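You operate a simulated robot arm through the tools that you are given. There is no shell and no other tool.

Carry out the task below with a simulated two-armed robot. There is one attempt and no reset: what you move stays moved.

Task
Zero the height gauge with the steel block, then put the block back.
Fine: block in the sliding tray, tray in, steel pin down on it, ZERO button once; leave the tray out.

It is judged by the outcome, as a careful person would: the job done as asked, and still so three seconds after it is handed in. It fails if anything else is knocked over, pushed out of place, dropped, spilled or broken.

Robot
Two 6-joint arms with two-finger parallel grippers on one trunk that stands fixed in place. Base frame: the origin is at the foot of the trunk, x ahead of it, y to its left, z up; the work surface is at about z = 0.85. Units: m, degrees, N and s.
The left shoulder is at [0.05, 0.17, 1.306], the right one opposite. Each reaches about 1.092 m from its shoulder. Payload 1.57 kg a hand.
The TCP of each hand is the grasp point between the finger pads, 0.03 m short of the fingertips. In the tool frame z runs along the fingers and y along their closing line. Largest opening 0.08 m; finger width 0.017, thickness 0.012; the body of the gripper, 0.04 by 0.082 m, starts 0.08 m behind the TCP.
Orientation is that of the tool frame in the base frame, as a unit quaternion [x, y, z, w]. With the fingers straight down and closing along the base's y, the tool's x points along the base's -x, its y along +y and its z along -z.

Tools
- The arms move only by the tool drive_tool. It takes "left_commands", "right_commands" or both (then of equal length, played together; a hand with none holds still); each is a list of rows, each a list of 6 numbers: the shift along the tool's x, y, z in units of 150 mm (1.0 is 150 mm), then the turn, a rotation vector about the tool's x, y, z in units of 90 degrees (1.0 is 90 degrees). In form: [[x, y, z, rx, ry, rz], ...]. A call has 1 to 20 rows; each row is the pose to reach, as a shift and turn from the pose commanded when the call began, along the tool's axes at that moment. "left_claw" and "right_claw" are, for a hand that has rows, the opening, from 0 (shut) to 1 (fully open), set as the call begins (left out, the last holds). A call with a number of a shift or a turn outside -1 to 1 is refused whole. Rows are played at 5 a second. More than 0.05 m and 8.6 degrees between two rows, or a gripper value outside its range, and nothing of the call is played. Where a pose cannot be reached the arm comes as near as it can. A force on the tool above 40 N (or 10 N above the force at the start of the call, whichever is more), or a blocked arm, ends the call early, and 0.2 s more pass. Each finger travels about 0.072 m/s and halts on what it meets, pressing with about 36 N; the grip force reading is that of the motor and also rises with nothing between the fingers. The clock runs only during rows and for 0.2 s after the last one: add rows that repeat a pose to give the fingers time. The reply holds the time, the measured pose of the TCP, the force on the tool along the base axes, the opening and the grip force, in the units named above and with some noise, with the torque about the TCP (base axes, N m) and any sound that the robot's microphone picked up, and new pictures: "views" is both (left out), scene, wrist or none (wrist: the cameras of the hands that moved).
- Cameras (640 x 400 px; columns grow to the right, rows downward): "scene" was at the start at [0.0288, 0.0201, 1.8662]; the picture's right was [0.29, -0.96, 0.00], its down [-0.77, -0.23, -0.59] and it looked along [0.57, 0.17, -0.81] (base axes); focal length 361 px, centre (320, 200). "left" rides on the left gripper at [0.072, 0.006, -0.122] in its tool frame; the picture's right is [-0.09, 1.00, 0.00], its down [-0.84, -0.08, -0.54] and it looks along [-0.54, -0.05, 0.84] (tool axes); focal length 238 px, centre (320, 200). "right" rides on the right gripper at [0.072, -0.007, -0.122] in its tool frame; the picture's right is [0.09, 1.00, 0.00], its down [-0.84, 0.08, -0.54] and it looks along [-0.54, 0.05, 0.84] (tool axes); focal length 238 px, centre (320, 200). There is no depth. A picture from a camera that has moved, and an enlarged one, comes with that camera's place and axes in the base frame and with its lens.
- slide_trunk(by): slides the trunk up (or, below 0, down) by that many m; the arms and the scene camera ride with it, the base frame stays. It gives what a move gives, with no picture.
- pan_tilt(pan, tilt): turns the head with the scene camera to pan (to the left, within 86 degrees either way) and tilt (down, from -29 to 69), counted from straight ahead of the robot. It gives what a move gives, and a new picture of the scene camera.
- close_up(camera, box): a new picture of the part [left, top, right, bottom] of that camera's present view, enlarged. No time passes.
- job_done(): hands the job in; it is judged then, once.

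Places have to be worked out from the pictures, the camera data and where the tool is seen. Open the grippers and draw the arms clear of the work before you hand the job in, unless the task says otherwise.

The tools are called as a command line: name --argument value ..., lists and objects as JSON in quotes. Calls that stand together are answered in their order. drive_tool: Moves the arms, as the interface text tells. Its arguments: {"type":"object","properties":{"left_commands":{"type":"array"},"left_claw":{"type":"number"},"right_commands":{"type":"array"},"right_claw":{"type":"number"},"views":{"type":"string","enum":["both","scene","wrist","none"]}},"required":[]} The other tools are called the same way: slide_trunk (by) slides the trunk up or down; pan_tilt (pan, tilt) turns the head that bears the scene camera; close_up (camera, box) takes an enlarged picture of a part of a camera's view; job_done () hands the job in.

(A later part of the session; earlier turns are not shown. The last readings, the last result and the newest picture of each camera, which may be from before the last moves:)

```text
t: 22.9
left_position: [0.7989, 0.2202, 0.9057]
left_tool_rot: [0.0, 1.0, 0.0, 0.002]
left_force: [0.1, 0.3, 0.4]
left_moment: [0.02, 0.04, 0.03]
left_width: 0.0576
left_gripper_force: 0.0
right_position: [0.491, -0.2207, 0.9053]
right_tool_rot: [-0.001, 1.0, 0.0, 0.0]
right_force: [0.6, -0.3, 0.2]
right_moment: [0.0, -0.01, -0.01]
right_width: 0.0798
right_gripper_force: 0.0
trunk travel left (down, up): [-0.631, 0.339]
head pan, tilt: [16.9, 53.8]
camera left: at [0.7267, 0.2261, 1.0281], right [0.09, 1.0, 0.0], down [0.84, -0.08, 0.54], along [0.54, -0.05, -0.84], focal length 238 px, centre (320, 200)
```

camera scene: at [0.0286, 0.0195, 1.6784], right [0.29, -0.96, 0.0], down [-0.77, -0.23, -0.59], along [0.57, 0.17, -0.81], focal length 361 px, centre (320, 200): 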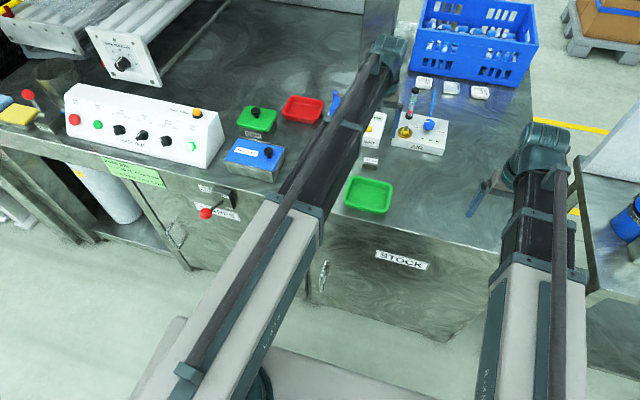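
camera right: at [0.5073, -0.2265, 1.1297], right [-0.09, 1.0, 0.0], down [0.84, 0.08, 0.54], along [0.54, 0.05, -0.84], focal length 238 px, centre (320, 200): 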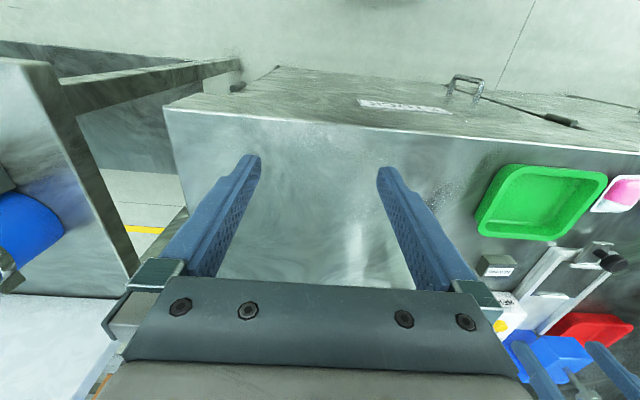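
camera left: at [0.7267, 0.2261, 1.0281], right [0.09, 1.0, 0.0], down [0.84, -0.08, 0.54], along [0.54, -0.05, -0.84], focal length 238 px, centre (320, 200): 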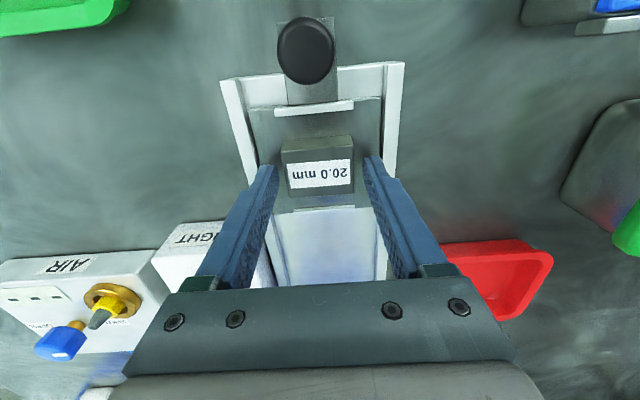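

Block released on the tray. I raise clear and inspect.

slide_trunk --by 0.07

drive_tool --left_commands '[[0.12, 0, 0, 0, 0, 0], [0.24, 0, 0, 0, 0, 0], [0.36, 0, 0, 0, 0, 0], [0.46, 0, 0, 0, 0, 0]]' --left_claw 1.0 --views "both"

close_up --camera "left" --box '[220, 60, 420, 200]'

close_up --camera "left" --box '[220, 180, 420, 300]'

```text
t: 23.9
left_position: [0.8007, 0.22, 0.9765]
left_tool_rot: [0.0, 1.0, 0.0, 0.002]
left_force: [-0.3, 0.0, -0.3]
left_moment: [-0.04, 0.0, 0.01]
left_width: 0.0577
left_gripper_force: 0.0
right_position: [0.4921, -0.2195, 0.9756]
right_tool_rot: [-0.002, 1.0, -0.001, 0.0]
right_force: [0.1, 0.3, 0.5]
right_moment: [0.0, -0.01, -0.02]
right_width: 0.08
right_gripper_force: 0.2
trunk travel left (down, up): [-0.701, 0.269]
head pan, tilt: [16.9, 53.8]
```

```text
t: 24.9
left_position: [0.731, 0.2204, 0.9754]
left_tool_rot: [0.0, 1.0, 0.0, 0.002]
left_force: [-0.1, 0.0, -1.2]
left_moment: [0.02, -0.02, -0.02]
left_width: 0.0802
left_gripper_force: 0.0
right_position: [0.4912, -0.2199, 0.976]
right_tool_rot: [0.0, 1.0, 0.0, 0.001]
right_force: [-0.6, 0.2, 0.8]
right_moment: [-0.01, 0.0, -0.02]
right_width: 0.0799
right_gripper_force: 0.1
trunk travel left (down, up): [-0.701, 0.269]
head pan, tilt: [16.9, 53.8]
camera scene: at [0.0285, 0.02, 1.6464], right [0.29, -0.96, 0.0], down [-0.77, -0.23, -0.59], along [0.57, 0.17, -0.81], focal length 361 px, centre (320, 200)
camera left: at [0.6568, 0.2261, 1.0982], right [0.09, 1.0, 0.0], down [0.84, -0.08, 0.54], along [0.54, -0.05, -0.84], focal length 238 px, centre (320, 200)
```

scene: 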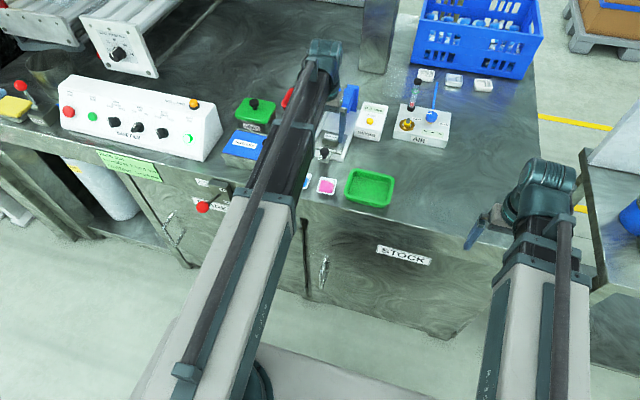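
left: 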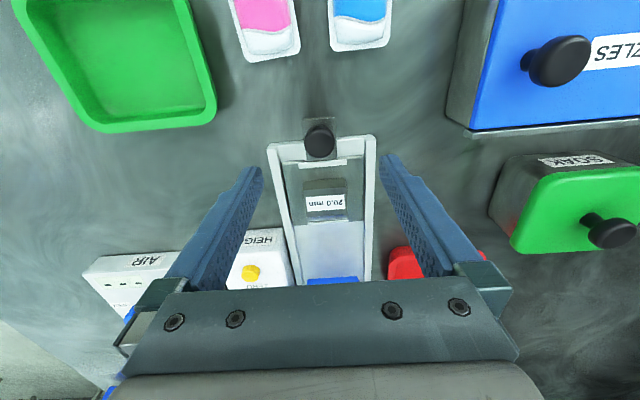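

```text
2.86 times, centred on (320, 130) of left
camera zoom: at [0.6568, 0.2261, 1.0982], right [0.09, 1.0, 0.0], down [0.84, -0.08, 0.54], along [0.54, -0.05, -0.84], focal length 681 px, centre (320, 400)
```

zoom: 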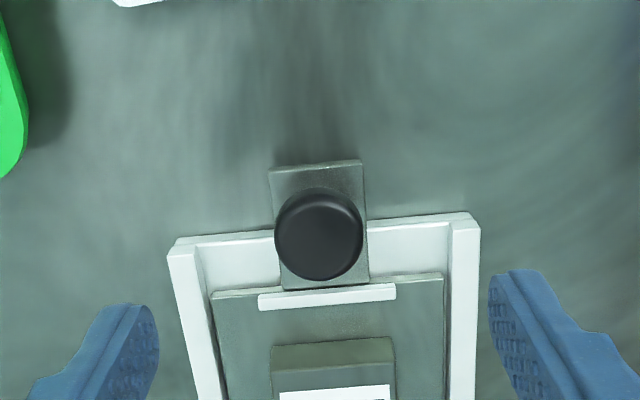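

```text
3.20 times, centred on (320, 240) of left
camera zoom: at [0.6568, 0.2261, 1.0982], right [0.09, 1.0, 0.0], down [0.84, -0.08, 0.54], along [0.54, -0.05, -0.84], focal length 763 px, centre (320, 72)
```

zoom: 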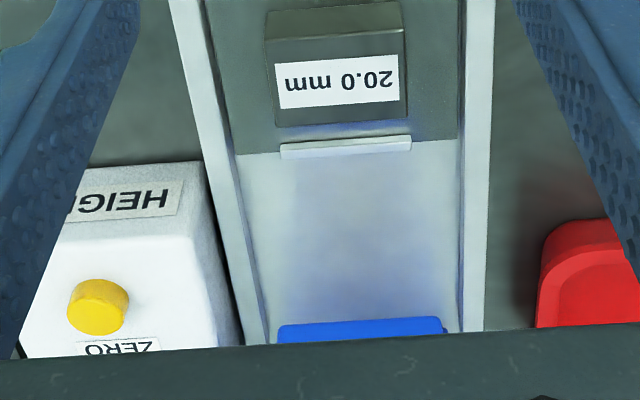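

The block sits squarely between the tray bars. The tray knob is at about (0.729, 0.2195); I narrow the fingers to ~50 mm (clear of the rails) and lower onto the knob.

drive_tool --left_commands '[[0.007, 0, 0, 0, 0, 0], [0.007, 0, 0, 0, 0, 0], [0.007, 0, 0, 0, 0, 0]]' --left_claw 0.63 --views "none"

slide_trunk --by -0.045

close_up --camera "left" --box '[220, 100, 420, 240]'

```text
t: 25.7
left_position: [0.7288, 0.2197, 0.9755]
left_tool_rot: [0.001, 1.0, 0.0, 0.001]
left_force: [-0.4, 0.5, 0.1]
left_moment: [0.02, -0.01, 0.0]
left_width: 0.0503
left_gripper_force: 0.0
right_position: [0.4907, -0.2201, 0.9744]
right_tool_rot: [0.0, 1.0, 0.0, 0.001]
right_force: [0.4, 0.2, -0.2]
right_moment: [-0.03, 0.01, 0.02]
right_width: 0.08
right_gripper_force: 0.1
trunk travel left (down, up): [-0.701, 0.269]
head pan, tilt: [16.9, 53.8]
```

```text
t: 26.6
left_position: [0.73, 0.2202, 0.9312]
left_tool_rot: [0.0, 1.0, 0.0, 0.002]
left_force: [0.0, 0.5, 1.0]
left_moment: [0.01, 0.0, -0.01]
left_width: 0.0505
left_gripper_force: 0.0
right_position: [0.49, -0.2194, 0.932]
right_tool_rot: [-0.001, 1.0, 0.001, 0.001]
right_force: [-0.2, 0.1, -0.1]
right_moment: [0.0, 0.01, 0.0]
right_width: 0.0796
right_gripper_force: 0.1
trunk travel left (down, up): [-0.656, 0.314]
head pan, tilt: [16.9, 53.8]
```

```text
2.86 times, centred on (320, 170) of left
camera zoom: at [0.6562, 0.2262, 1.0532], right [0.09, 1.0, 0.0], down [0.84, -0.08, 0.54], along [0.54, -0.05, -0.84], focal length 681 px, centre (320, 286)
```

zoom: 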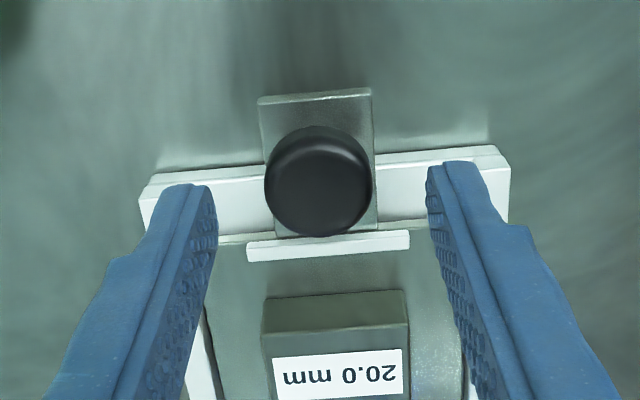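

Knob is centred between the fingers. I lower another 22 mm and close on the knob.

slide_trunk --by -0.022

drive_tool --left_commands '[[0, 0, 0, 0, 0, 0], [0, 0, 0, 0, 0, 0], [0, 0, 0, 0, 0, 0], [0, 0, 0, 0, 0, 0]]' --left_claw 0.15 --views "wrist"

```text
t: 27.3
left_position: [0.7293, 0.2198, 0.9096]
left_tool_rot: [0.0, 1.0, 0.0, 0.001]
left_force: [-0.5, -0.3, -0.2]
left_moment: [-0.03, -0.03, -0.01]
left_width: 0.0504
left_gripper_force: 0.1
right_position: [0.4904, -0.2215, 0.9092]
right_tool_rot: [-0.001, 1.0, 0.0, 0.001]
right_force: [0.3, 0.3, -0.1]
right_moment: [0.02, 0.03, 0.02]
right_width: 0.0803
right_gripper_force: 0.1
trunk travel left (down, up): [-0.634, 0.336]
head pan, tilt: [16.9, 53.8]
```

```text
t: 28.3
left_position: [0.7295, 0.2197, 0.9092]
left_tool_rot: [0.0, 1.0, 0.0, 0.002]
left_force: [-0.6, -1.9, -0.4]
left_moment: [-0.11, -0.01, 0.01]
left_width: 0.0271
left_gripper_force: 37.9
right_position: [0.4896, -0.2204, 0.908]
right_tool_rot: [-0.001, 1.0, 0.0, -0.001]
right_force: [-0.2, -0.2, -0.3]
right_moment: [-0.02, 0.01, -0.01]
right_width: 0.0798
right_gripper_force: 0.1
trunk travel left (down, up): [-0.634, 0.336]
head pan, tilt: [16.9, 53.8]
camera left: at [0.6564, 0.2258, 1.0311], right [0.09, 1.0, 0.0], down [0.84, -0.08, 0.54], along [0.54, -0.05, -0.84], focal length 238 px, centre (320, 200)
```

left: 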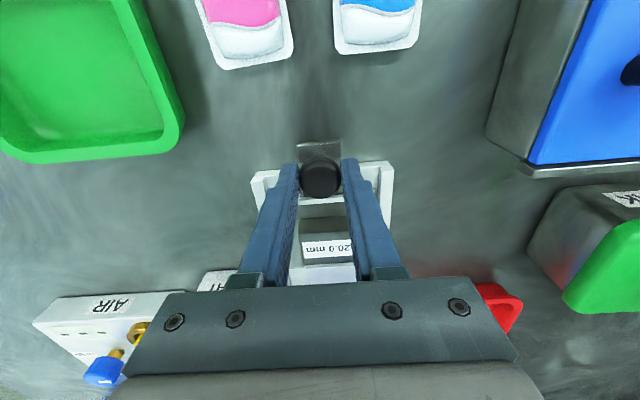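

Knob firmly held (27 mm). The gauge arm's front face is about x=0.8925 with underside at z≈0.91, so block (top ≈0.89) clears. I push the tray in slowly, 90 mm first.

drive_tool --left_commands '[[-0.05, 0, 0, 0, 0, 0], [-0.1, 0, 0, 0, 0, 0], [-0.15, 0, 0, 0, 0, 0], [-0.2, 0, 0, 0, 0, 0], [-0.25, 0, 0, 0, 0, 0], [-0.3, 0, 0, 0, 0, 0], [-0.35, 0, 0, 0, 0, 0], [-0.4, 0, 0, 0, 0, 0], [-0.45, 0, 0, 0, 0, 0], [-0.5, 0, 0, 0, 0, 0], [-0.55, 0, 0, 0, 0, 0], [-0.6, 0, 0, 0, 0, 0]]' --views "both"

close_up --camera "left" --box '[200, 100, 440, 280]'

```text
t: 30.9
left_position: [0.8199, 0.2206, 0.9093]
left_tool_rot: [0.0, 1.0, 0.0, 0.002]
left_force: [0.3, -3.5, -0.6]
left_moment: [-0.11, 0.24, 0.01]
left_width: 0.0272
left_gripper_force: 37.8
right_position: [0.4906, -0.22, 0.9086]
right_tool_rot: [-0.001, 1.0, 0.0, 0.0]
right_force: [-0.2, -0.3, 0.0]
right_moment: [0.01, 0.0, 0.0]
right_width: 0.0799
right_gripper_force: 0.1
trunk travel left (down, up): [-0.634, 0.336]
head pan, tilt: [16.9, 53.8]
camera scene: at [0.0289, 0.0196, 1.5794], right [0.29, -0.96, 0.0], down [-0.77, -0.23, -0.59], along [0.57, 0.17, -0.81], focal length 361 px, centre (320, 200)
camera left: at [0.7468, 0.2258, 1.0311], right [0.09, 1.0, 0.0], down [0.84, -0.08, 0.54], along [0.54, -0.05, -0.84], focal length 238 px, centre (320, 200)
```

scene: 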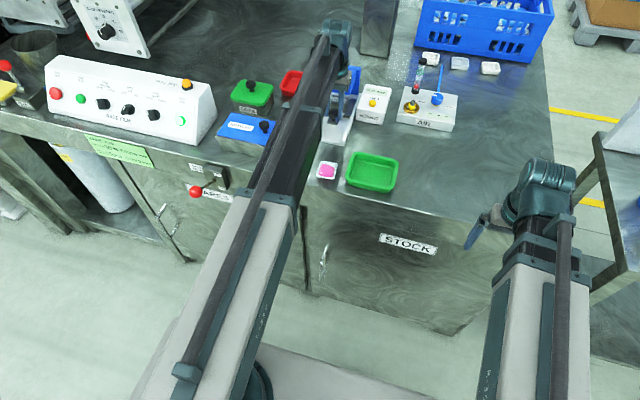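
left: 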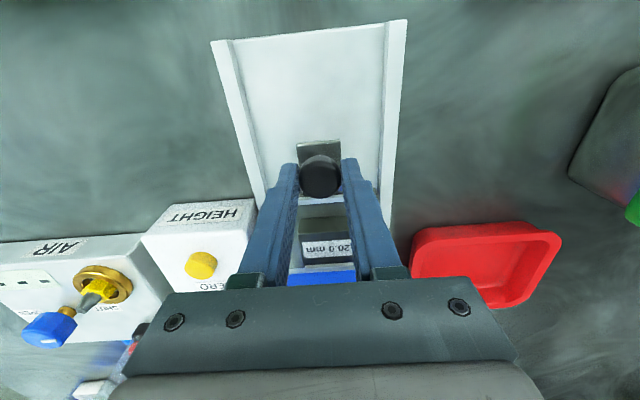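

```text
2.22 times, centred on (320, 190) of left
camera zoom: at [0.7468, 0.2258, 1.0311], right [0.09, 1.0, 0.0], down [0.84, -0.08, 0.54], along [0.54, -0.05, -0.84], focal length 530 px, centre (320, 222)
```

zoom: 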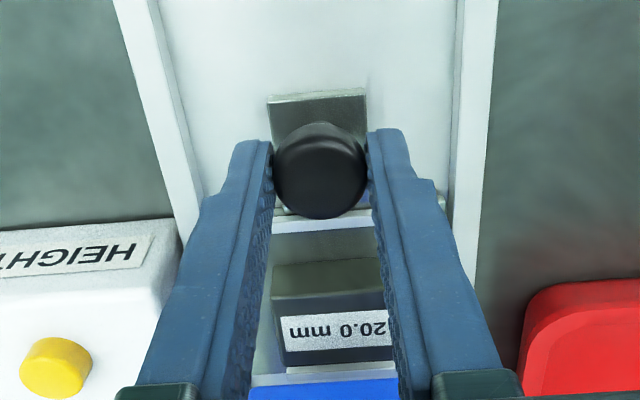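

Tray slid smoothly with the block in place. I continue in 2 mm rows toward the stop, watching for force.

drive_tool --left_commands '[[-0.0133, 0, 0, 0, 0, 0], [-0.0267, 0, 0, 0, 0, 0], [-0.04, 0, 0, 0, 0, 0], [-0.0533, 0, 0, 0, 0, 0], [-0.0667, 0, 0, 0, 0, 0], [-0.08, 0, 0, 0, 0, 0], [-0.0933, 0, 0, 0, 0, 0], [-0.1067, 0, 0, 0, 0, 0], [-0.12, 0, 0, 0, 0, 0], [-0.1333, 0, 0, 0, 0, 0], [-0.1467, 0, 0, 0, 0, 0]]' --views "wrist"

```text
t: 33.3
left_position: [0.8415, 0.2202, 0.9088]
left_tool_rot: [0.0, 1.0, -0.001, 0.002]
left_force: [-0.1, -4.5, -0.2]
left_moment: [-0.11, 0.11, 0.0]
left_width: 0.0271
left_gripper_force: 38.3
right_position: [0.4898, -0.2199, 0.9094]
right_tool_rot: [-0.002, 1.0, 0.0, 0.0]
right_force: [-0.5, -0.1, -0.4]
right_moment: [-0.01, -0.02, 0.03]
right_width: 0.0799
right_gripper_force: 0.0
trunk travel left (down, up): [-0.634, 0.336]
head pan, tilt: [16.9, 53.8]
camera left: at [0.7687, 0.2258, 1.0311], right [0.09, 1.0, 0.0], down [0.84, -0.08, 0.54], along [0.54, -0.05, -0.84], focal length 238 px, centre (320, 200)
```

left: 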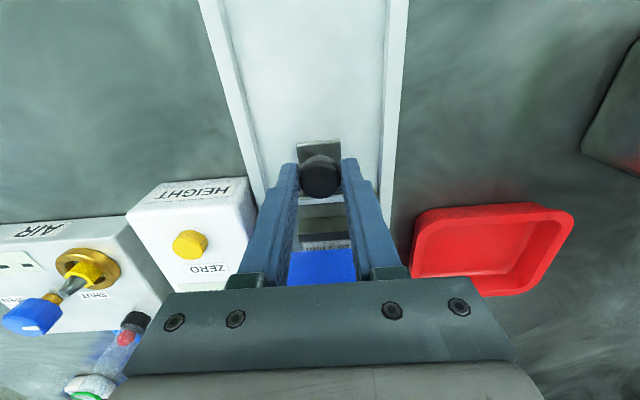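

No stop yet (112 mm in). I continue gently.

drive_tool --left_commands '[[-0.01, 0, 0, 0, 0, 0], [-0.02, 0, 0, 0, 0, 0], [-0.03, 0, 0, 0, 0, 0], [-0.04, 0, 0, 0, 0, 0], [-0.05, 0, 0, 0, 0, 0]]' --views "wrist"

```text
t: 34.5
left_position: [0.846, 0.2198, 0.9098]
left_tool_rot: [0.0, 1.0, 0.0, -0.001]
left_force: [-25.7, -7.8, -16.1]
left_moment: [-0.12, 0.58, -0.04]
left_width: 0.0273
left_gripper_force: 38.1
right_position: [0.489, -0.2196, 0.9096]
right_tool_rot: [-0.001, 1.0, 0.0, 0.0]
right_force: [0.5, -0.7, 0.3]
right_moment: [0.01, -0.01, 0.02]
right_width: 0.0799
right_gripper_force: 0.0
trunk travel left (down, up): [-0.634, 0.336]
head pan, tilt: [16.9, 53.8]
camera left: at [0.7732, 0.2259, 1.0319], right [0.09, 1.0, 0.0], down [0.84, -0.08, 0.54], along [0.54, -0.05, -0.84], focal length 238 px, centre (320, 200)
```

left: 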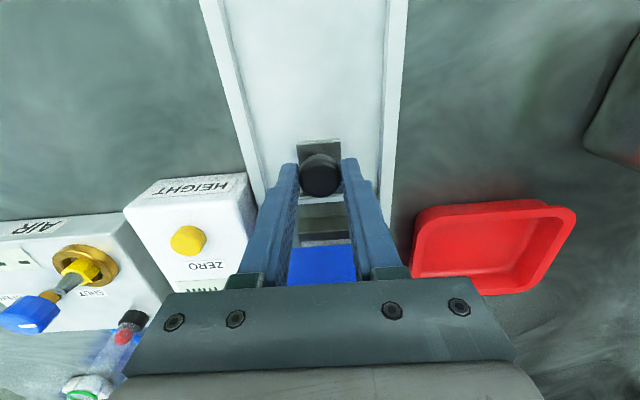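

The tray reached its stop (−26 N reaction at x≈0.846, i.e. ~117 mm of travel). I relax the push by 3 mm and release the knob.

drive_tool --left_commands '[[0.01, 0, 0, 0, 0, 0], [0.02, 0, 0, 0, 0, 0], [0.02, 0, 0, 0, 0, 0]]' --views "none"

drive_tool --left_commands '[[0, 0, 0, 0, 0, 0], [0, 0, 0, 0, 0, 0], [0, 0, 0, 0, 0, 0]]' --left_claw 0.62 --views "none"

```text
t: 35.3
left_position: [0.8454, 0.2199, 0.9095]
left_tool_rot: [0.001, 1.0, 0.0, 0.0]
left_force: [-11.5, -6.6, -4.3]
left_moment: [-0.17, 1.23, -0.03]
left_width: 0.0272
left_gripper_force: 37.9
right_position: [0.4903, -0.22, 0.9095]
right_tool_rot: [0.0, 1.0, 0.0, 0.001]
right_force: [0.5, -0.1, 0.0]
right_moment: [0.01, 0.0, 0.0]
right_width: 0.0801
right_gripper_force: 0.1
trunk travel left (down, up): [-0.634, 0.336]
head pan, tilt: [16.9, 53.8]
```

```text
t: 36.1
left_position: [0.846, 0.2204, 0.909]
left_tool_rot: [-0.001, 1.0, 0.0, 0.001]
left_force: [0.2, -1.2, 0.3]
left_moment: [0.02, 0.01, -0.02]
left_width: 0.0496
left_gripper_force: 0.0
right_position: [0.4905, -0.2196, 0.909]
right_tool_rot: [0.0, 1.0, 0.0, 0.001]
right_force: [-0.5, 0.4, 0.0]
right_moment: [-0.01, -0.01, -0.02]
right_width: 0.0799
right_gripper_force: 0.1
trunk travel left (down, up): [-0.634, 0.336]
head pan, tilt: [16.9, 53.8]
```

Released. I raise the hands above the pin height and inspect the pin and gauge.

slide_trunk --by 0.135

close_up --camera "left" --box '[160, 80, 480, 290]'

close_up --camera "scene" --box '[290, 40, 450, 160]'

close_up --camera "right" --box '[400, 150, 640, 400]'

```text
t: 37.7
left_position: [0.8468, 0.2205, 1.0433]
left_tool_rot: [0.0, 1.0, 0.0, 0.002]
left_force: [0.0, -0.1, -0.4]
left_moment: [0.01, 0.01, -0.01]
left_width: 0.0498
left_gripper_force: 0.1
right_position: [0.4901, -0.22, 1.0438]
right_tool_rot: [-0.001, 1.0, 0.0, 0.0]
right_force: [0.7, -0.3, 0.0]
right_moment: [0.01, 0.01, 0.03]
right_width: 0.0801
right_gripper_force: 0.0
trunk travel left (down, up): [-0.769, 0.201]
head pan, tilt: [16.9, 53.8]
```

```text
1.90 times, centred on (320, 185) of left
camera zoom: at [0.7729, 0.2264, 1.1659], right [0.09, 1.0, 0.0], down [0.84, -0.08, 0.54], along [0.54, -0.05, -0.84], focal length 454 px, centre (320, 229)
```

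zoom: 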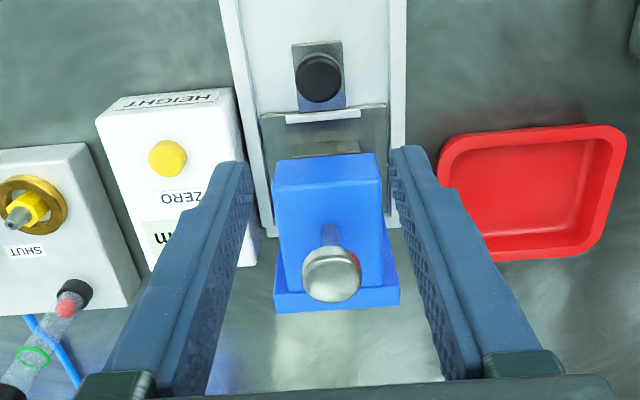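

```text
3.33 times, centred on (370, 100) of scene
camera zoom: at [0.0289, 0.02, 1.7143], right [0.29, -0.96, 0.0], down [-0.77, -0.23, -0.59], along [0.57, 0.17, -0.81], focal length 1203 px, centre (153, 533)
```

zoom: 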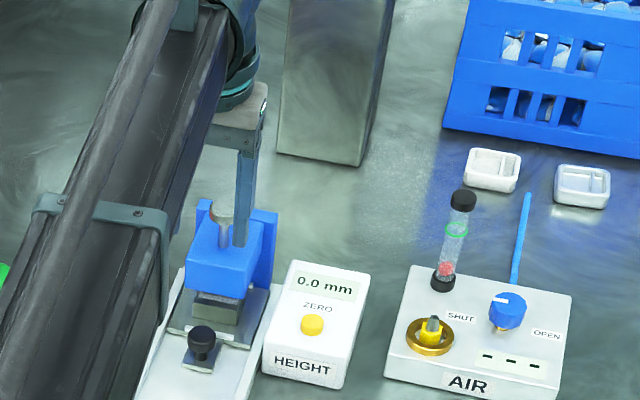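

```text
1.60 times, centred on (520, 275) of right
camera zoom: at [0.4183, -0.2264, 1.1657], right [-0.09, 1.0, 0.0], down [0.84, 0.08, 0.54], along [0.54, 0.05, -0.84], focal length 381 px, centre (0, 80)
```

zoom: 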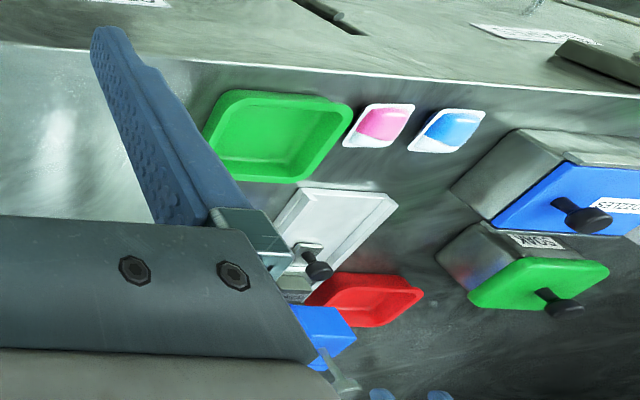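

The pin knob is at about (0.918, 0.220, 0.984), blue arm top z≈0.947, display reads 0.0 mm and the block is under the arm. I move the left hand above the pin with fingers open.

drive_tool --left_commands '[[-0.12, 0, 0, 0, 0, 0], [-0.24, 0, 0, 0, 0, 0], [-0.36, 0, 0, 0, 0, 0], [-0.477, 0, 0, 0, 0, 0], [-0.477, 0, 0, 0, 0, 0]]' --left_claw 0.8 --views "both"

close_up --camera "left" --box '[220, 100, 420, 240]'

close_up --camera "scene" --box '[290, 40, 450, 160]'

```text
t: 38.9
left_position: [0.9162, 0.2199, 1.0444]
left_tool_rot: [0.001, 1.0, 0.0, 0.003]
left_force: [0.5, 0.0, 0.2]
left_moment: [-0.01, -0.02, -0.01]
left_width: 0.0642
left_gripper_force: 0.1
right_position: [0.4897, -0.2193, 1.0444]
right_tool_rot: [-0.001, 1.0, -0.001, 0.001]
right_force: [0.3, -0.6, 0.5]
right_moment: [0.0, 0.03, 0.01]
right_width: 0.08
right_gripper_force: 0.1
trunk travel left (down, up): [-0.769, 0.201]
head pan, tilt: [16.9, 53.8]
camera scene: at [0.0286, 0.02, 1.7144], right [0.29, -0.96, 0.0], down [-0.77, -0.23, -0.59], along [0.57, 0.17, -0.81], focal length 361 px, centre (320, 200)
camera left: at [0.8443, 0.2266, 1.1661], right [0.09, 1.0, 0.0], down [0.84, -0.08, 0.54], along [0.54, -0.05, -0.84], focal length 238 px, centre (320, 200)
```

scene: 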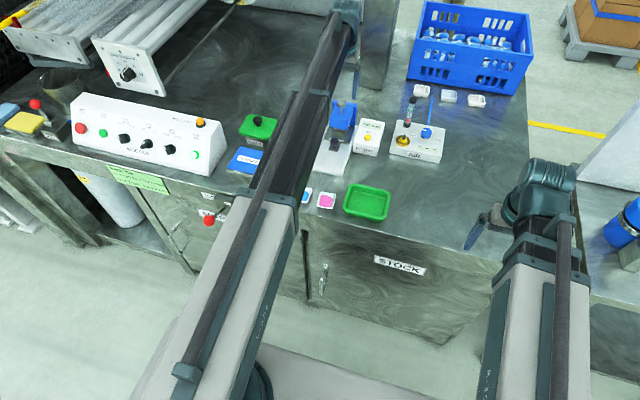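
left: 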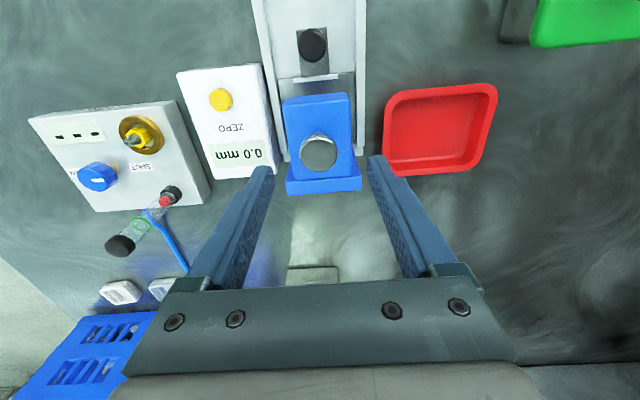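

```text
2.86 times, centred on (320, 170) of left
camera zoom: at [0.8443, 0.2266, 1.1661], right [0.09, 1.0, 0.0], down [0.84, -0.08, 0.54], along [0.54, -0.05, -0.84], focal length 681 px, centre (320, 286)
```

zoom: 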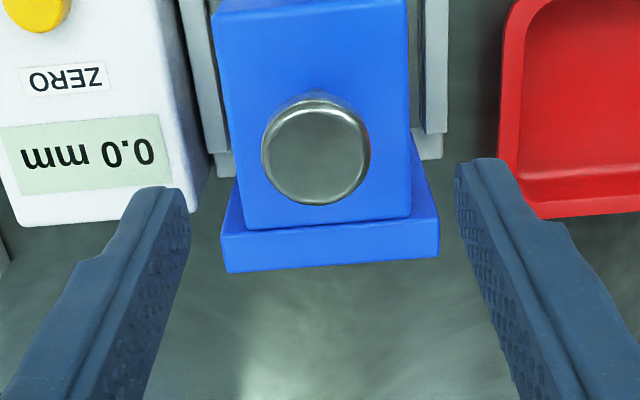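

```text
3.33 times, centred on (370, 100) of scene
camera zoom: at [0.0286, 0.02, 1.7144], right [0.29, -0.96, 0.0], down [-0.77, -0.23, -0.59], along [0.57, 0.17, -0.81], focal length 1203 px, centre (153, 533)
```

zoom: 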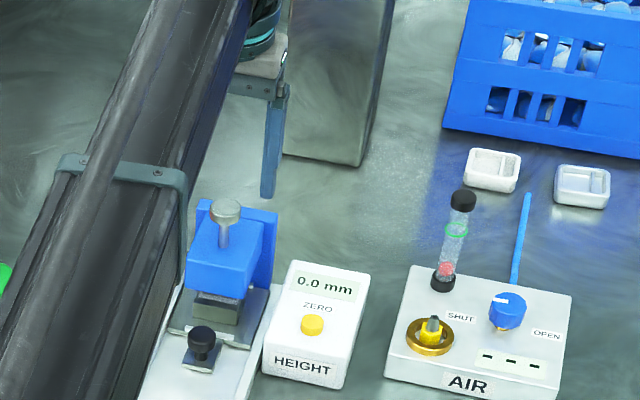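

Pin is well centred between the open fingers. I lower so the fingertips are just below the knob's underside (z≈0.973) and close on it.

slide_trunk --by -0.041

close_up --camera "scene" --box '[300, 60, 400, 160]'

close_up --camera "left" --box '[220, 100, 420, 240]'

```text
t: 39.8
left_position: [0.9175, 0.2208, 1.0026]
left_tool_rot: [0.001, 1.0, 0.0, 0.003]
left_force: [0.7, 0.2, 1.2]
left_moment: [-0.02, 0.01, -0.01]
left_width: 0.064
left_gripper_force: 0.0
right_position: [0.4915, -0.2198, 1.0044]
right_tool_rot: [-0.001, 1.0, 0.0, 0.001]
right_force: [0.1, 0.0, -0.1]
right_moment: [0.02, 0.03, 0.0]
right_width: 0.08
right_gripper_force: 0.0
trunk travel left (down, up): [-0.728, 0.242]
head pan, tilt: [16.9, 53.8]
```

```text
4.00 times, centred on (350, 110) of scene
camera zoom: at [0.0285, 0.02, 1.6734], right [0.29, -0.96, 0.0], down [-0.77, -0.23, -0.59], along [0.57, 0.17, -0.81], focal length 1444 px, centre (200, 560)
```

zoom: 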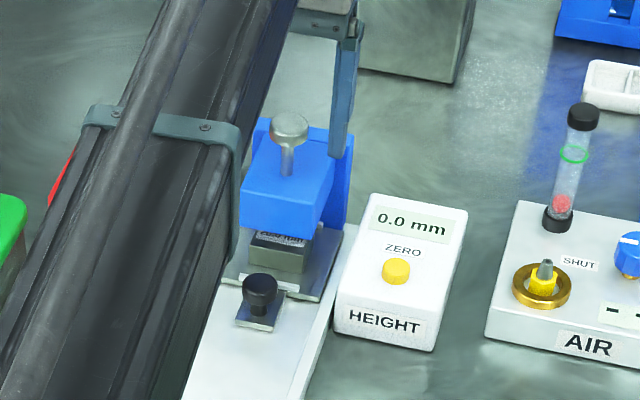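

```text
2.86 times, centred on (320, 170) of left
camera zoom: at [0.8443, 0.2267, 1.1252], right [0.09, 1.0, 0.0], down [0.84, -0.08, 0.54], along [0.54, -0.05, -0.84], focal length 681 px, centre (320, 286)
```

zoom: 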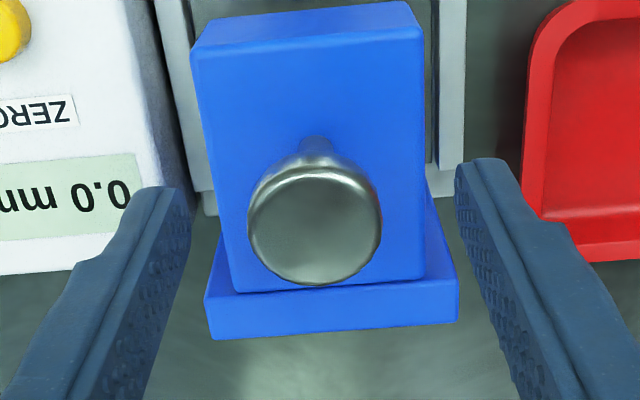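

Knob and fingers line up. I close on the pin knob.

drive_tool --left_commands '[[0, 0, 0, 0, 0, 0], [0, 0, 0, 0, 0, 0], [0, 0, 0, 0, 0, 0], [0, 0, 0, 0, 0, 0]]' --left_claw 0.2 --views "wrist"

close_up --camera "scene" --box '[300, 60, 400, 160]'

```text
t: 40.8
left_position: [0.9169, 0.2199, 1.0029]
left_tool_rot: [0.001, 1.0, 0.0, 0.002]
left_force: [-0.9, -4.3, -0.6]
left_moment: [-0.04, -0.03, -0.04]
left_width: 0.0287
left_gripper_force: 38.4
right_position: [0.4909, -0.2202, 1.002]
right_tool_rot: [0.0, 1.0, 0.0, -0.001]
right_force: [-0.2, 0.5, 0.7]
right_moment: [0.01, -0.01, 0.01]
right_width: 0.08
right_gripper_force: 0.1
trunk travel left (down, up): [-0.728, 0.242]
head pan, tilt: [16.9, 53.8]
camera left: at [0.8445, 0.2259, 1.1251], right [0.09, 1.0, 0.0], down [0.84, -0.08, 0.54], along [0.54, -0.05, -0.84], focal length 238 px, centre (320, 200)
```

left: 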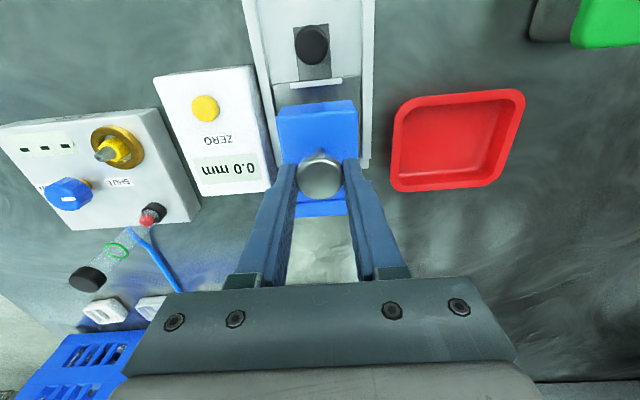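

```text
4.00 times, centred on (350, 110) of scene
camera zoom: at [0.0289, 0.0195, 1.6734], right [0.29, -0.96, 0.0], down [-0.77, -0.23, -0.59], along [0.57, 0.17, -0.81], focal length 1444 px, centre (200, 560)
```

zoom: 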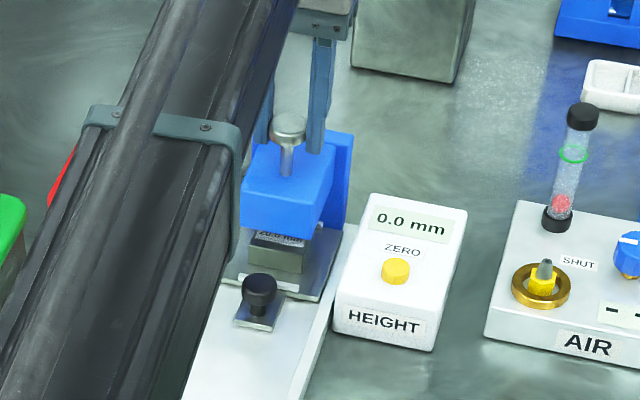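

Knob gripped (28.7 mm). I lower the pin in small trunk steps, watching the force and the display.

slide_trunk --by -0.008

close_up --camera "scene" --box '[300, 60, 400, 160]'

```text
t: 41.3
left_position: [0.918, 0.2191, 0.9949]
left_tool_rot: [0.0, 1.0, 0.0, 0.002]
left_force: [1.1, -5.7, 1.1]
left_moment: [-0.11, 0.03, -0.02]
left_width: 0.029
left_gripper_force: 39.0
right_position: [0.4906, -0.2203, 0.9947]
right_tool_rot: [-0.001, 1.0, 0.0, 0.001]
right_force: [0.7, 0.4, 0.3]
right_moment: [-0.02, -0.02, 0.0]
right_width: 0.0802
right_gripper_force: 0.0
trunk travel left (down, up): [-0.72, 0.25]
head pan, tilt: [16.9, 53.8]
```

```text
4.00 times, centred on (350, 110) of scene
camera zoom: at [0.0287, 0.0193, 1.6654], right [0.29, -0.96, 0.0], down [-0.77, -0.23, -0.59], along [0.57, 0.17, -0.81], focal length 1444 px, centre (200, 560)
```

zoom: 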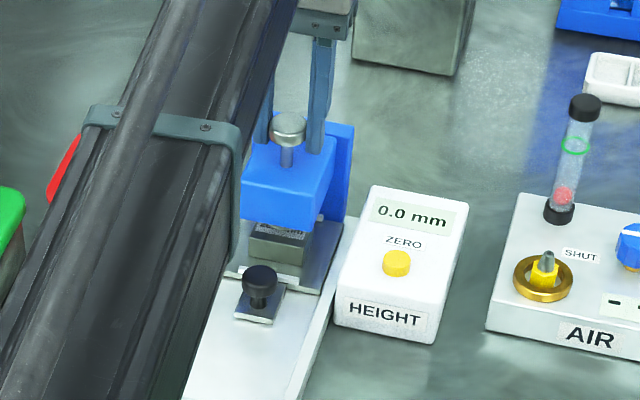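

The pin moves down freely. Continuing.

slide_trunk --by -0.005

slide_trunk --by -0.003

close_up --camera "scene" --box '[300, 60, 400, 160]'

```text
t: 41.9
left_position: [0.9182, 0.2218, 0.9903]
left_tool_rot: [0.0, 1.0, 0.0, 0.001]
left_force: [0.6, -6.3, 0.9]
left_moment: [-0.11, 0.02, 0.04]
left_width: 0.029
left_gripper_force: 38.4
right_position: [0.49, -0.2205, 0.9892]
right_tool_rot: [-0.001, 1.0, 0.001, 0.001]
right_force: [-1.1, -0.1, -0.4]
right_moment: [0.05, 0.02, -0.01]
right_width: 0.08
right_gripper_force: 0.0
trunk travel left (down, up): [-0.715, 0.255]
head pan, tilt: [16.9, 53.8]
```

```text
t: 42.4
left_position: [0.9169, 0.2195, 0.9868]
left_tool_rot: [-0.001, 1.0, 0.001, 0.002]
left_force: [7.0, -5.1, 17.2]
left_moment: [-0.07, 0.35, -0.01]
left_width: 0.0287
left_gripper_force: 39.1
right_position: [0.4898, -0.2202, 0.9869]
right_tool_rot: [-0.001, 1.0, 0.0, 0.002]
right_force: [-0.4, -0.4, 0.5]
right_moment: [-0.04, 0.01, 0.06]
right_width: 0.08
right_gripper_force: 0.1
trunk travel left (down, up): [-0.712, 0.258]
head pan, tilt: [16.9, 53.8]
```

```text
4.00 times, centred on (350, 110) of scene
camera zoom: at [0.0275, 0.0188, 1.6577], right [0.29, -0.96, 0.0], down [-0.77, -0.23, -0.59], along [0.57, 0.17, -0.81], focal length 1444 px, centre (200, 560)
```

zoom: 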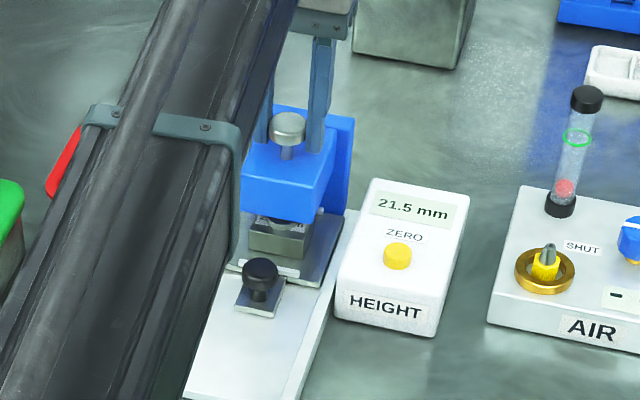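

The pin is on the block: display reads 21.5 mm with 17 N contact. I open the fingers and see whether the pin rests there on its own.

drive_tool --left_commands '[[0, 0, 0, 0, 0, 0], [0, 0, 0, 0, 0, 0], [0, 0, 0, 0, 0, 0], [0, 0, 0, 0, 0, 0]]' --left_claw 0.8 --views "wrist"

close_up --camera "scene" --box '[300, 60, 400, 160]'

```text
t: 43.4
left_position: [0.9165, 0.2203, 0.9855]
left_tool_rot: [0.0, 1.0, 0.0, 0.002]
left_force: [0.4, -0.3, 0.2]
left_moment: [-0.01, -0.01, 0.01]
left_width: 0.0636
left_gripper_force: 0.0
right_position: [0.4908, -0.2201, 0.9864]
right_tool_rot: [-0.002, 1.0, 0.0, 0.0]
right_force: [0.8, -0.7, -0.4]
right_moment: [-0.01, 0.03, 0.0]
right_width: 0.0798
right_gripper_force: 0.2
trunk travel left (down, up): [-0.712, 0.258]
head pan, tilt: [16.9, 53.8]
camera left: at [0.8444, 0.2268, 1.109], right [0.09, 1.0, 0.0], down [0.84, -0.08, 0.54], along [0.54, -0.05, -0.84], focal length 238 px, centre (320, 200)
```

left: 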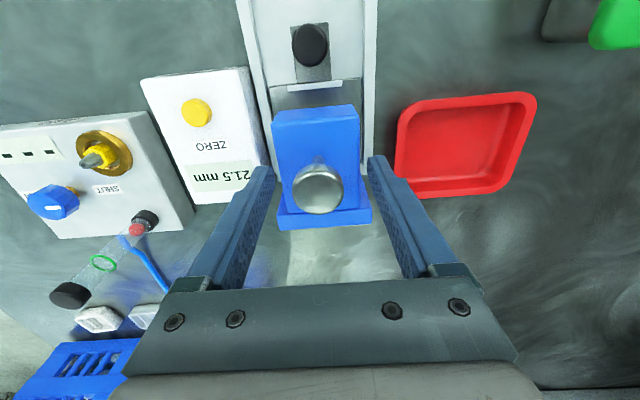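

```text
4.00 times, centred on (350, 110) of scene
camera zoom: at [0.0288, 0.0201, 1.6574], right [0.29, -0.96, 0.0], down [-0.77, -0.23, -0.59], along [0.57, 0.17, -0.81], focal length 1444 px, centre (200, 560)
```

zoom: 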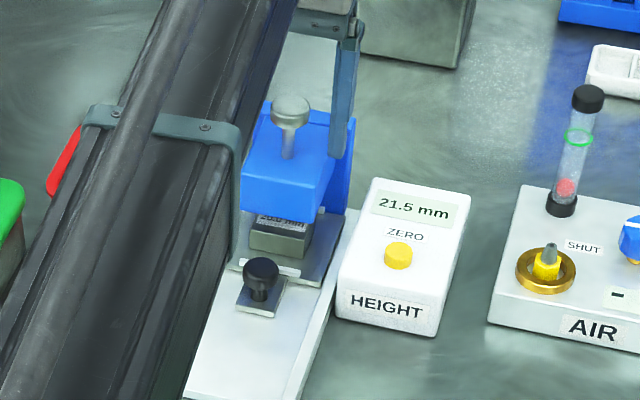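

The knob looks higher again after release — the pin seems to have sprung up — though the display still reads 21.5. I let a little time pass and look again.

drive_tool --left_commands '[[0, 0, 0, 0, 0, 0], [0, 0, 0, 0, 0, 0], [0, 0, 0, 0, 0, 0], [0, 0, 0, 0, 0, 0], [0, 0, 0, 0, 0, 0]]' --views "none"

close_up --camera "scene" --box '[300, 60, 400, 160]'

close_up --camera "scene" --box '[350, 85, 400, 125]'

close_up --camera "left" --box '[220, 80, 420, 240]'

```text
t: 44.6
left_position: [0.9165, 0.2221, 0.9871]
left_tool_rot: [0.001, 1.0, 0.001, 0.001]
left_force: [-0.7, 0.5, -0.3]
left_moment: [-0.04, -0.01, 0.01]
left_width: 0.064
left_gripper_force: 0.1
right_position: [0.4901, -0.2199, 0.9881]
right_tool_rot: [-0.001, 1.0, 0.0, 0.001]
right_force: [-0.4, -0.5, -0.6]
right_moment: [0.02, -0.01, 0.02]
right_width: 0.0801
right_gripper_force: 0.0
trunk travel left (down, up): [-0.712, 0.258]
head pan, tilt: [16.9, 53.8]
```

```text
4.00 times, centred on (350, 110) of scene
camera zoom: at [0.0288, 0.02, 1.6574], right [0.29, -0.96, 0.0], down [-0.77, -0.23, -0.59], along [0.57, 0.17, -0.81], focal length 1444 px, centre (200, 560)
```

zoom: 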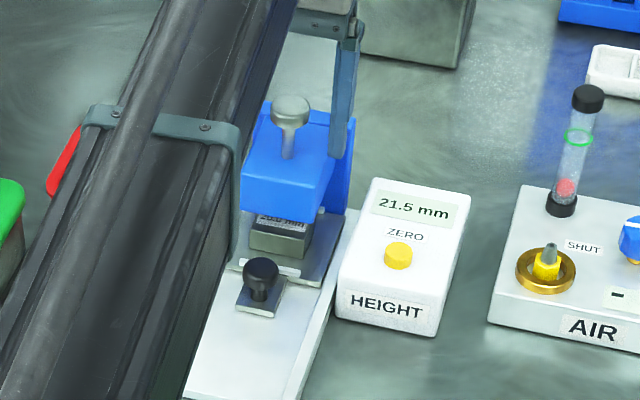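

```text
10.00 times, centred on (375, 105) of scene
camera zoom: at [0.0288, 0.02, 1.6574], right [0.29, -0.96, 0.0], down [-0.77, -0.23, -0.59], along [0.57, 0.17, -0.81], focal length 3610 px, centre (-230, 1150)
```

zoom: 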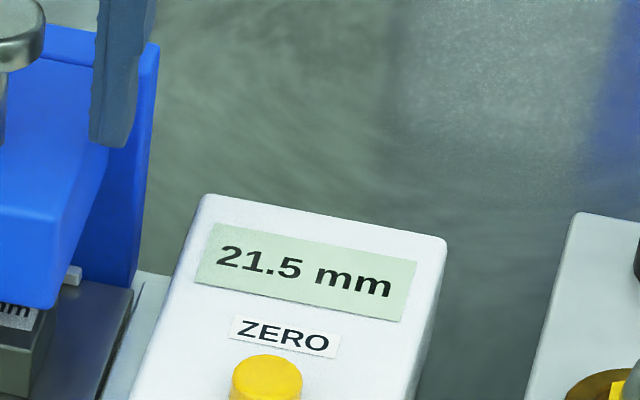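

```text
2.50 times, centred on (320, 160) of left
camera zoom: at [0.8444, 0.2267, 1.1091], right [0.09, 1.0, 0.0], down [0.84, -0.08, 0.54], along [0.54, -0.05, -0.84], focal length 596 px, centre (320, 300)
```

zoom: 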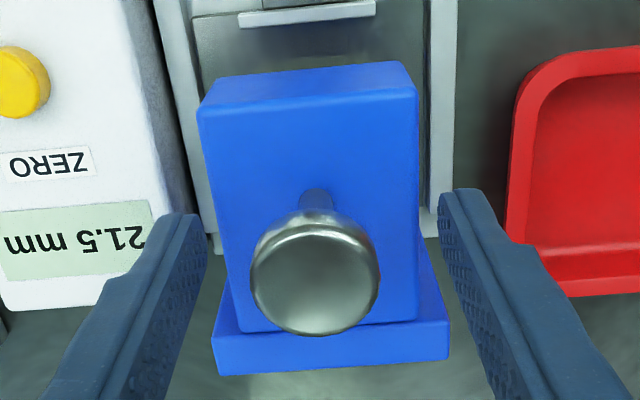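

The pin is spring-loaded (it rose again) while the display holds 21.5. To do it properly I want the pin held down on the block while ZERO is pressed. Since hand heights are coupled, I need tilt: I raise the trunk and measure the tilt-height relation with the right hand in free space.

slide_trunk --by 0.08

drive_tool --right_commands '[[0, 0, -0.018, -0.0889, 0, 0], [0, 0, -0.0723, -0.1778, 0, 0], [0, 0, -0.161, -0.2667, 0, 0], [0, 0, -0.161, -0.2667, 0, 0]]' --right_claw 0.0 --views "none"

```text
t: 45.8
left_position: [0.917, 0.2208, 1.0672]
left_tool_rot: [0.001, 1.0, -0.001, 0.002]
left_force: [1.3, 0.5, -0.6]
left_moment: [0.01, -0.02, 0.01]
left_width: 0.064
left_gripper_force: 0.1
right_position: [0.4909, -0.2195, 1.068]
right_tool_rot: [-0.001, 1.0, 0.0, 0.0]
right_force: [0.3, 0.6, -0.5]
right_moment: [0.0, 0.04, 0.02]
right_width: 0.0801
right_gripper_force: 0.1
trunk travel left (down, up): [-0.792, 0.178]
head pan, tilt: [16.9, 53.8]
```

```text
t: 46.8
left_position: [0.9177, 0.221, 1.0674]
left_tool_rot: [0.0, 1.0, 0.0, 0.002]
left_force: [0.0, 0.2, 0.2]
left_moment: [0.0, 0.01, 0.0]
left_width: 0.064
left_gripper_force: 0.1
right_position: [0.4909, -0.219, 1.0859]
right_tool_rot: [-0.001, 0.978, 0.209, 0.0]
right_force: [0.5, 0.6, -0.2]
right_moment: [-0.04, 0.01, 0.02]
right_width: 0.0002
right_gripper_force: 20.9
right hand out of reach, approached as far as the arm can: row 3, 4
trunk travel left (down, up): [-0.792, 0.178]
head pan, tilt: [16.9, 53.8]
```

Tilt of 24° raised the right TCP by 18 mm, so the wrist pivot is ~0.211 m above the TCP. The ZERO button top triangulates to (0.8825, 0.1207, 0.9035). I now tilt the left hand ~43° (fingers pointing forward-down, wrist toward me) above the pin so that the left sits higher than the right.

drive_tool --left_commands '[[0, 0, -0.0111, 0, -0.0802, 0], [0, 0, -0.0442, 0, -0.1604, 0], [0, 0, -0.0988, 0, -0.2406, 0], [0, 0, -0.174, 0, -0.3208, 0], [0, 0, -0.27, 0, -0.401, 0], [0, 0, -0.383, 0, -0.481, 0], [0, 0, -0.383, 0, -0.481, 0]]' --views "both"

```text
t: 48.4
left_position: [0.917, 0.2209, 1.1278]
left_tool_rot: [-0.001, 0.929, 0.001, 0.37]
left_force: [0.5, 0.5, 0.2]
left_moment: [0.0, 0.01, -0.02]
left_width: 0.0642
left_gripper_force: 0.1
right_position: [0.4896, -0.2194, 1.0859]
right_tool_rot: [0.0, 0.978, 0.207, -0.001]
right_force: [-0.4, -0.2, 0.9]
right_moment: [-0.03, 0.02, 0.02]
right_width: 0.0
right_gripper_force: 21.1
trunk travel left (down, up): [-0.792, 0.178]
head pan, tilt: [16.9, 53.8]
camera scene: at [0.029, 0.02, 1.7374], right [0.29, -0.96, 0.0], down [-0.77, -0.23, -0.59], along [0.57, 0.17, -0.81], focal length 361 px, centre (320, 200)
camera left: at [0.7805, 0.2266, 1.1666], right [0.07, 1.0, 0.06], down [0.23, -0.08, 0.97], along [0.97, -0.05, -0.24], focal length 238 px, centre (320, 200)
```

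scene: 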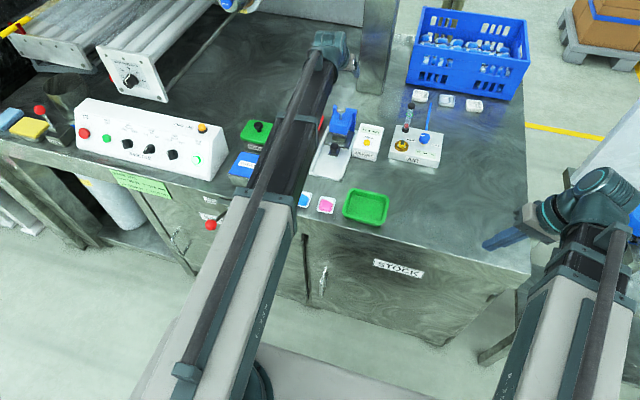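
left: 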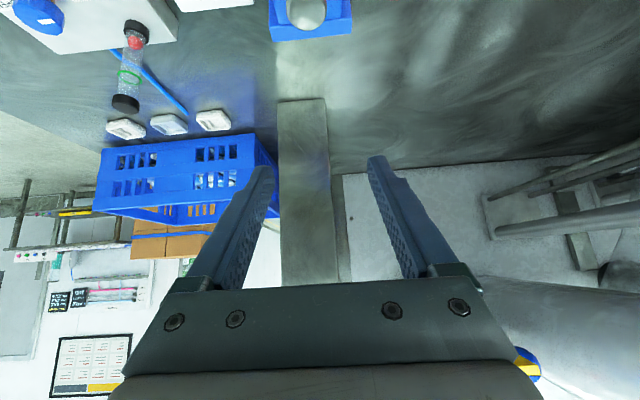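

Left reached 43.4° tilt, TCP z=1.128 → pivot length ≈0.22 m. Plan: left grips the pin knob tilted, while the right (tilted ~28° sideways) hovers ~11 mm over ZERO, then un-tilts to press. First I bring the right hand, fingers closed, up high toward the button.

drive_tool --right_commands '[[-0.173, 0.14, 0.0624, 0, 0, 0], [-0.347, 0.28, 0.1248, 0, 0, 0], [-0.52, 0.42, 0.187, 0, 0, 0], [-0.693, 0.56, 0.25, 0, 0, 0], [-0.867, 0.7, 0.312, 0, 0, 0]]' --views "none"

drive_tool --right_commands '[[-0.173, 0.14, 0.0624, 0, 0, 0], [-0.347, 0.28, 0.1248, 0, 0, 0], [-0.52, 0.42, 0.187, 0, 0, 0], [-0.693, 0.56, 0.25, 0, 0, 0], [-0.867, 0.7, 0.312, 0, 0, 0]]' --views "both"

```text
t: 49.6
left_position: [0.9169, 0.2197, 1.1261]
left_tool_rot: [0.0, 0.929, 0.0, 0.37]
left_force: [0.4, 0.0, -0.7]
left_moment: [-0.03, -0.01, -0.01]
left_width: 0.0642
left_gripper_force: 0.0
right_position: [0.6214, -0.1035, 1.0858]
right_tool_rot: [-0.001, 0.978, 0.209, 0.0]
right_force: [-0.3, 0.5, 0.7]
right_moment: [0.02, 0.03, -0.01]
right_width: 0.0002
right_gripper_force: 21.4
trunk travel left (down, up): [-0.792, 0.178]
head pan, tilt: [16.9, 53.8]
```

```text
t: 50.8
left_position: [0.9177, 0.2201, 1.1263]
left_tool_rot: [-0.001, 0.929, 0.0, 0.37]
left_force: [0.5, 0.5, -0.3]
left_moment: [0.03, 0.0, -0.01]
left_width: 0.0639
left_gripper_force: 0.0
right_position: [0.7517, 0.0104, 1.0856]
right_tool_rot: [-0.002, 0.978, 0.208, 0.0]
right_force: [-0.3, 0.3, -0.2]
right_moment: [0.04, 0.03, 0.02]
right_width: 0.0
right_gripper_force: 21.7
trunk travel left (down, up): [-0.792, 0.178]
head pan, tilt: [16.9, 53.8]
camera scene: at [0.0294, 0.0204, 1.7374], right [0.29, -0.96, 0.0], down [-0.77, -0.23, -0.59], along [0.57, 0.17, -0.81], focal length 361 px, centre (320, 200)
camera right: at [0.679, -0.0449, 1.1942], right [-0.09, 0.91, 0.4], down [0.84, -0.15, 0.53], along [0.54, 0.39, -0.75], focal length 238 px, centre (320, 200)
```

scene: 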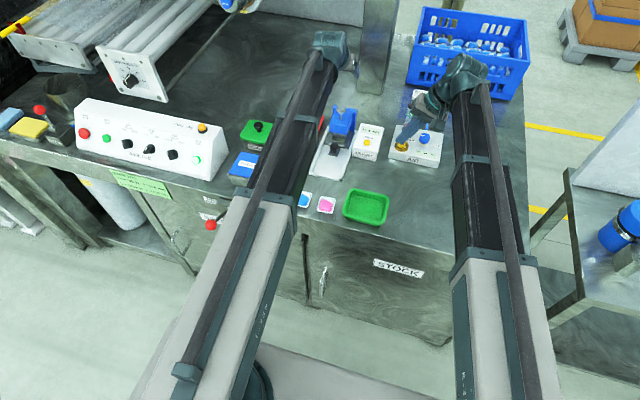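
right: 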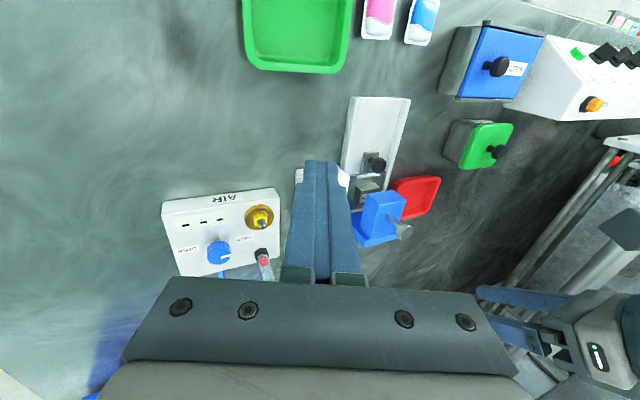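

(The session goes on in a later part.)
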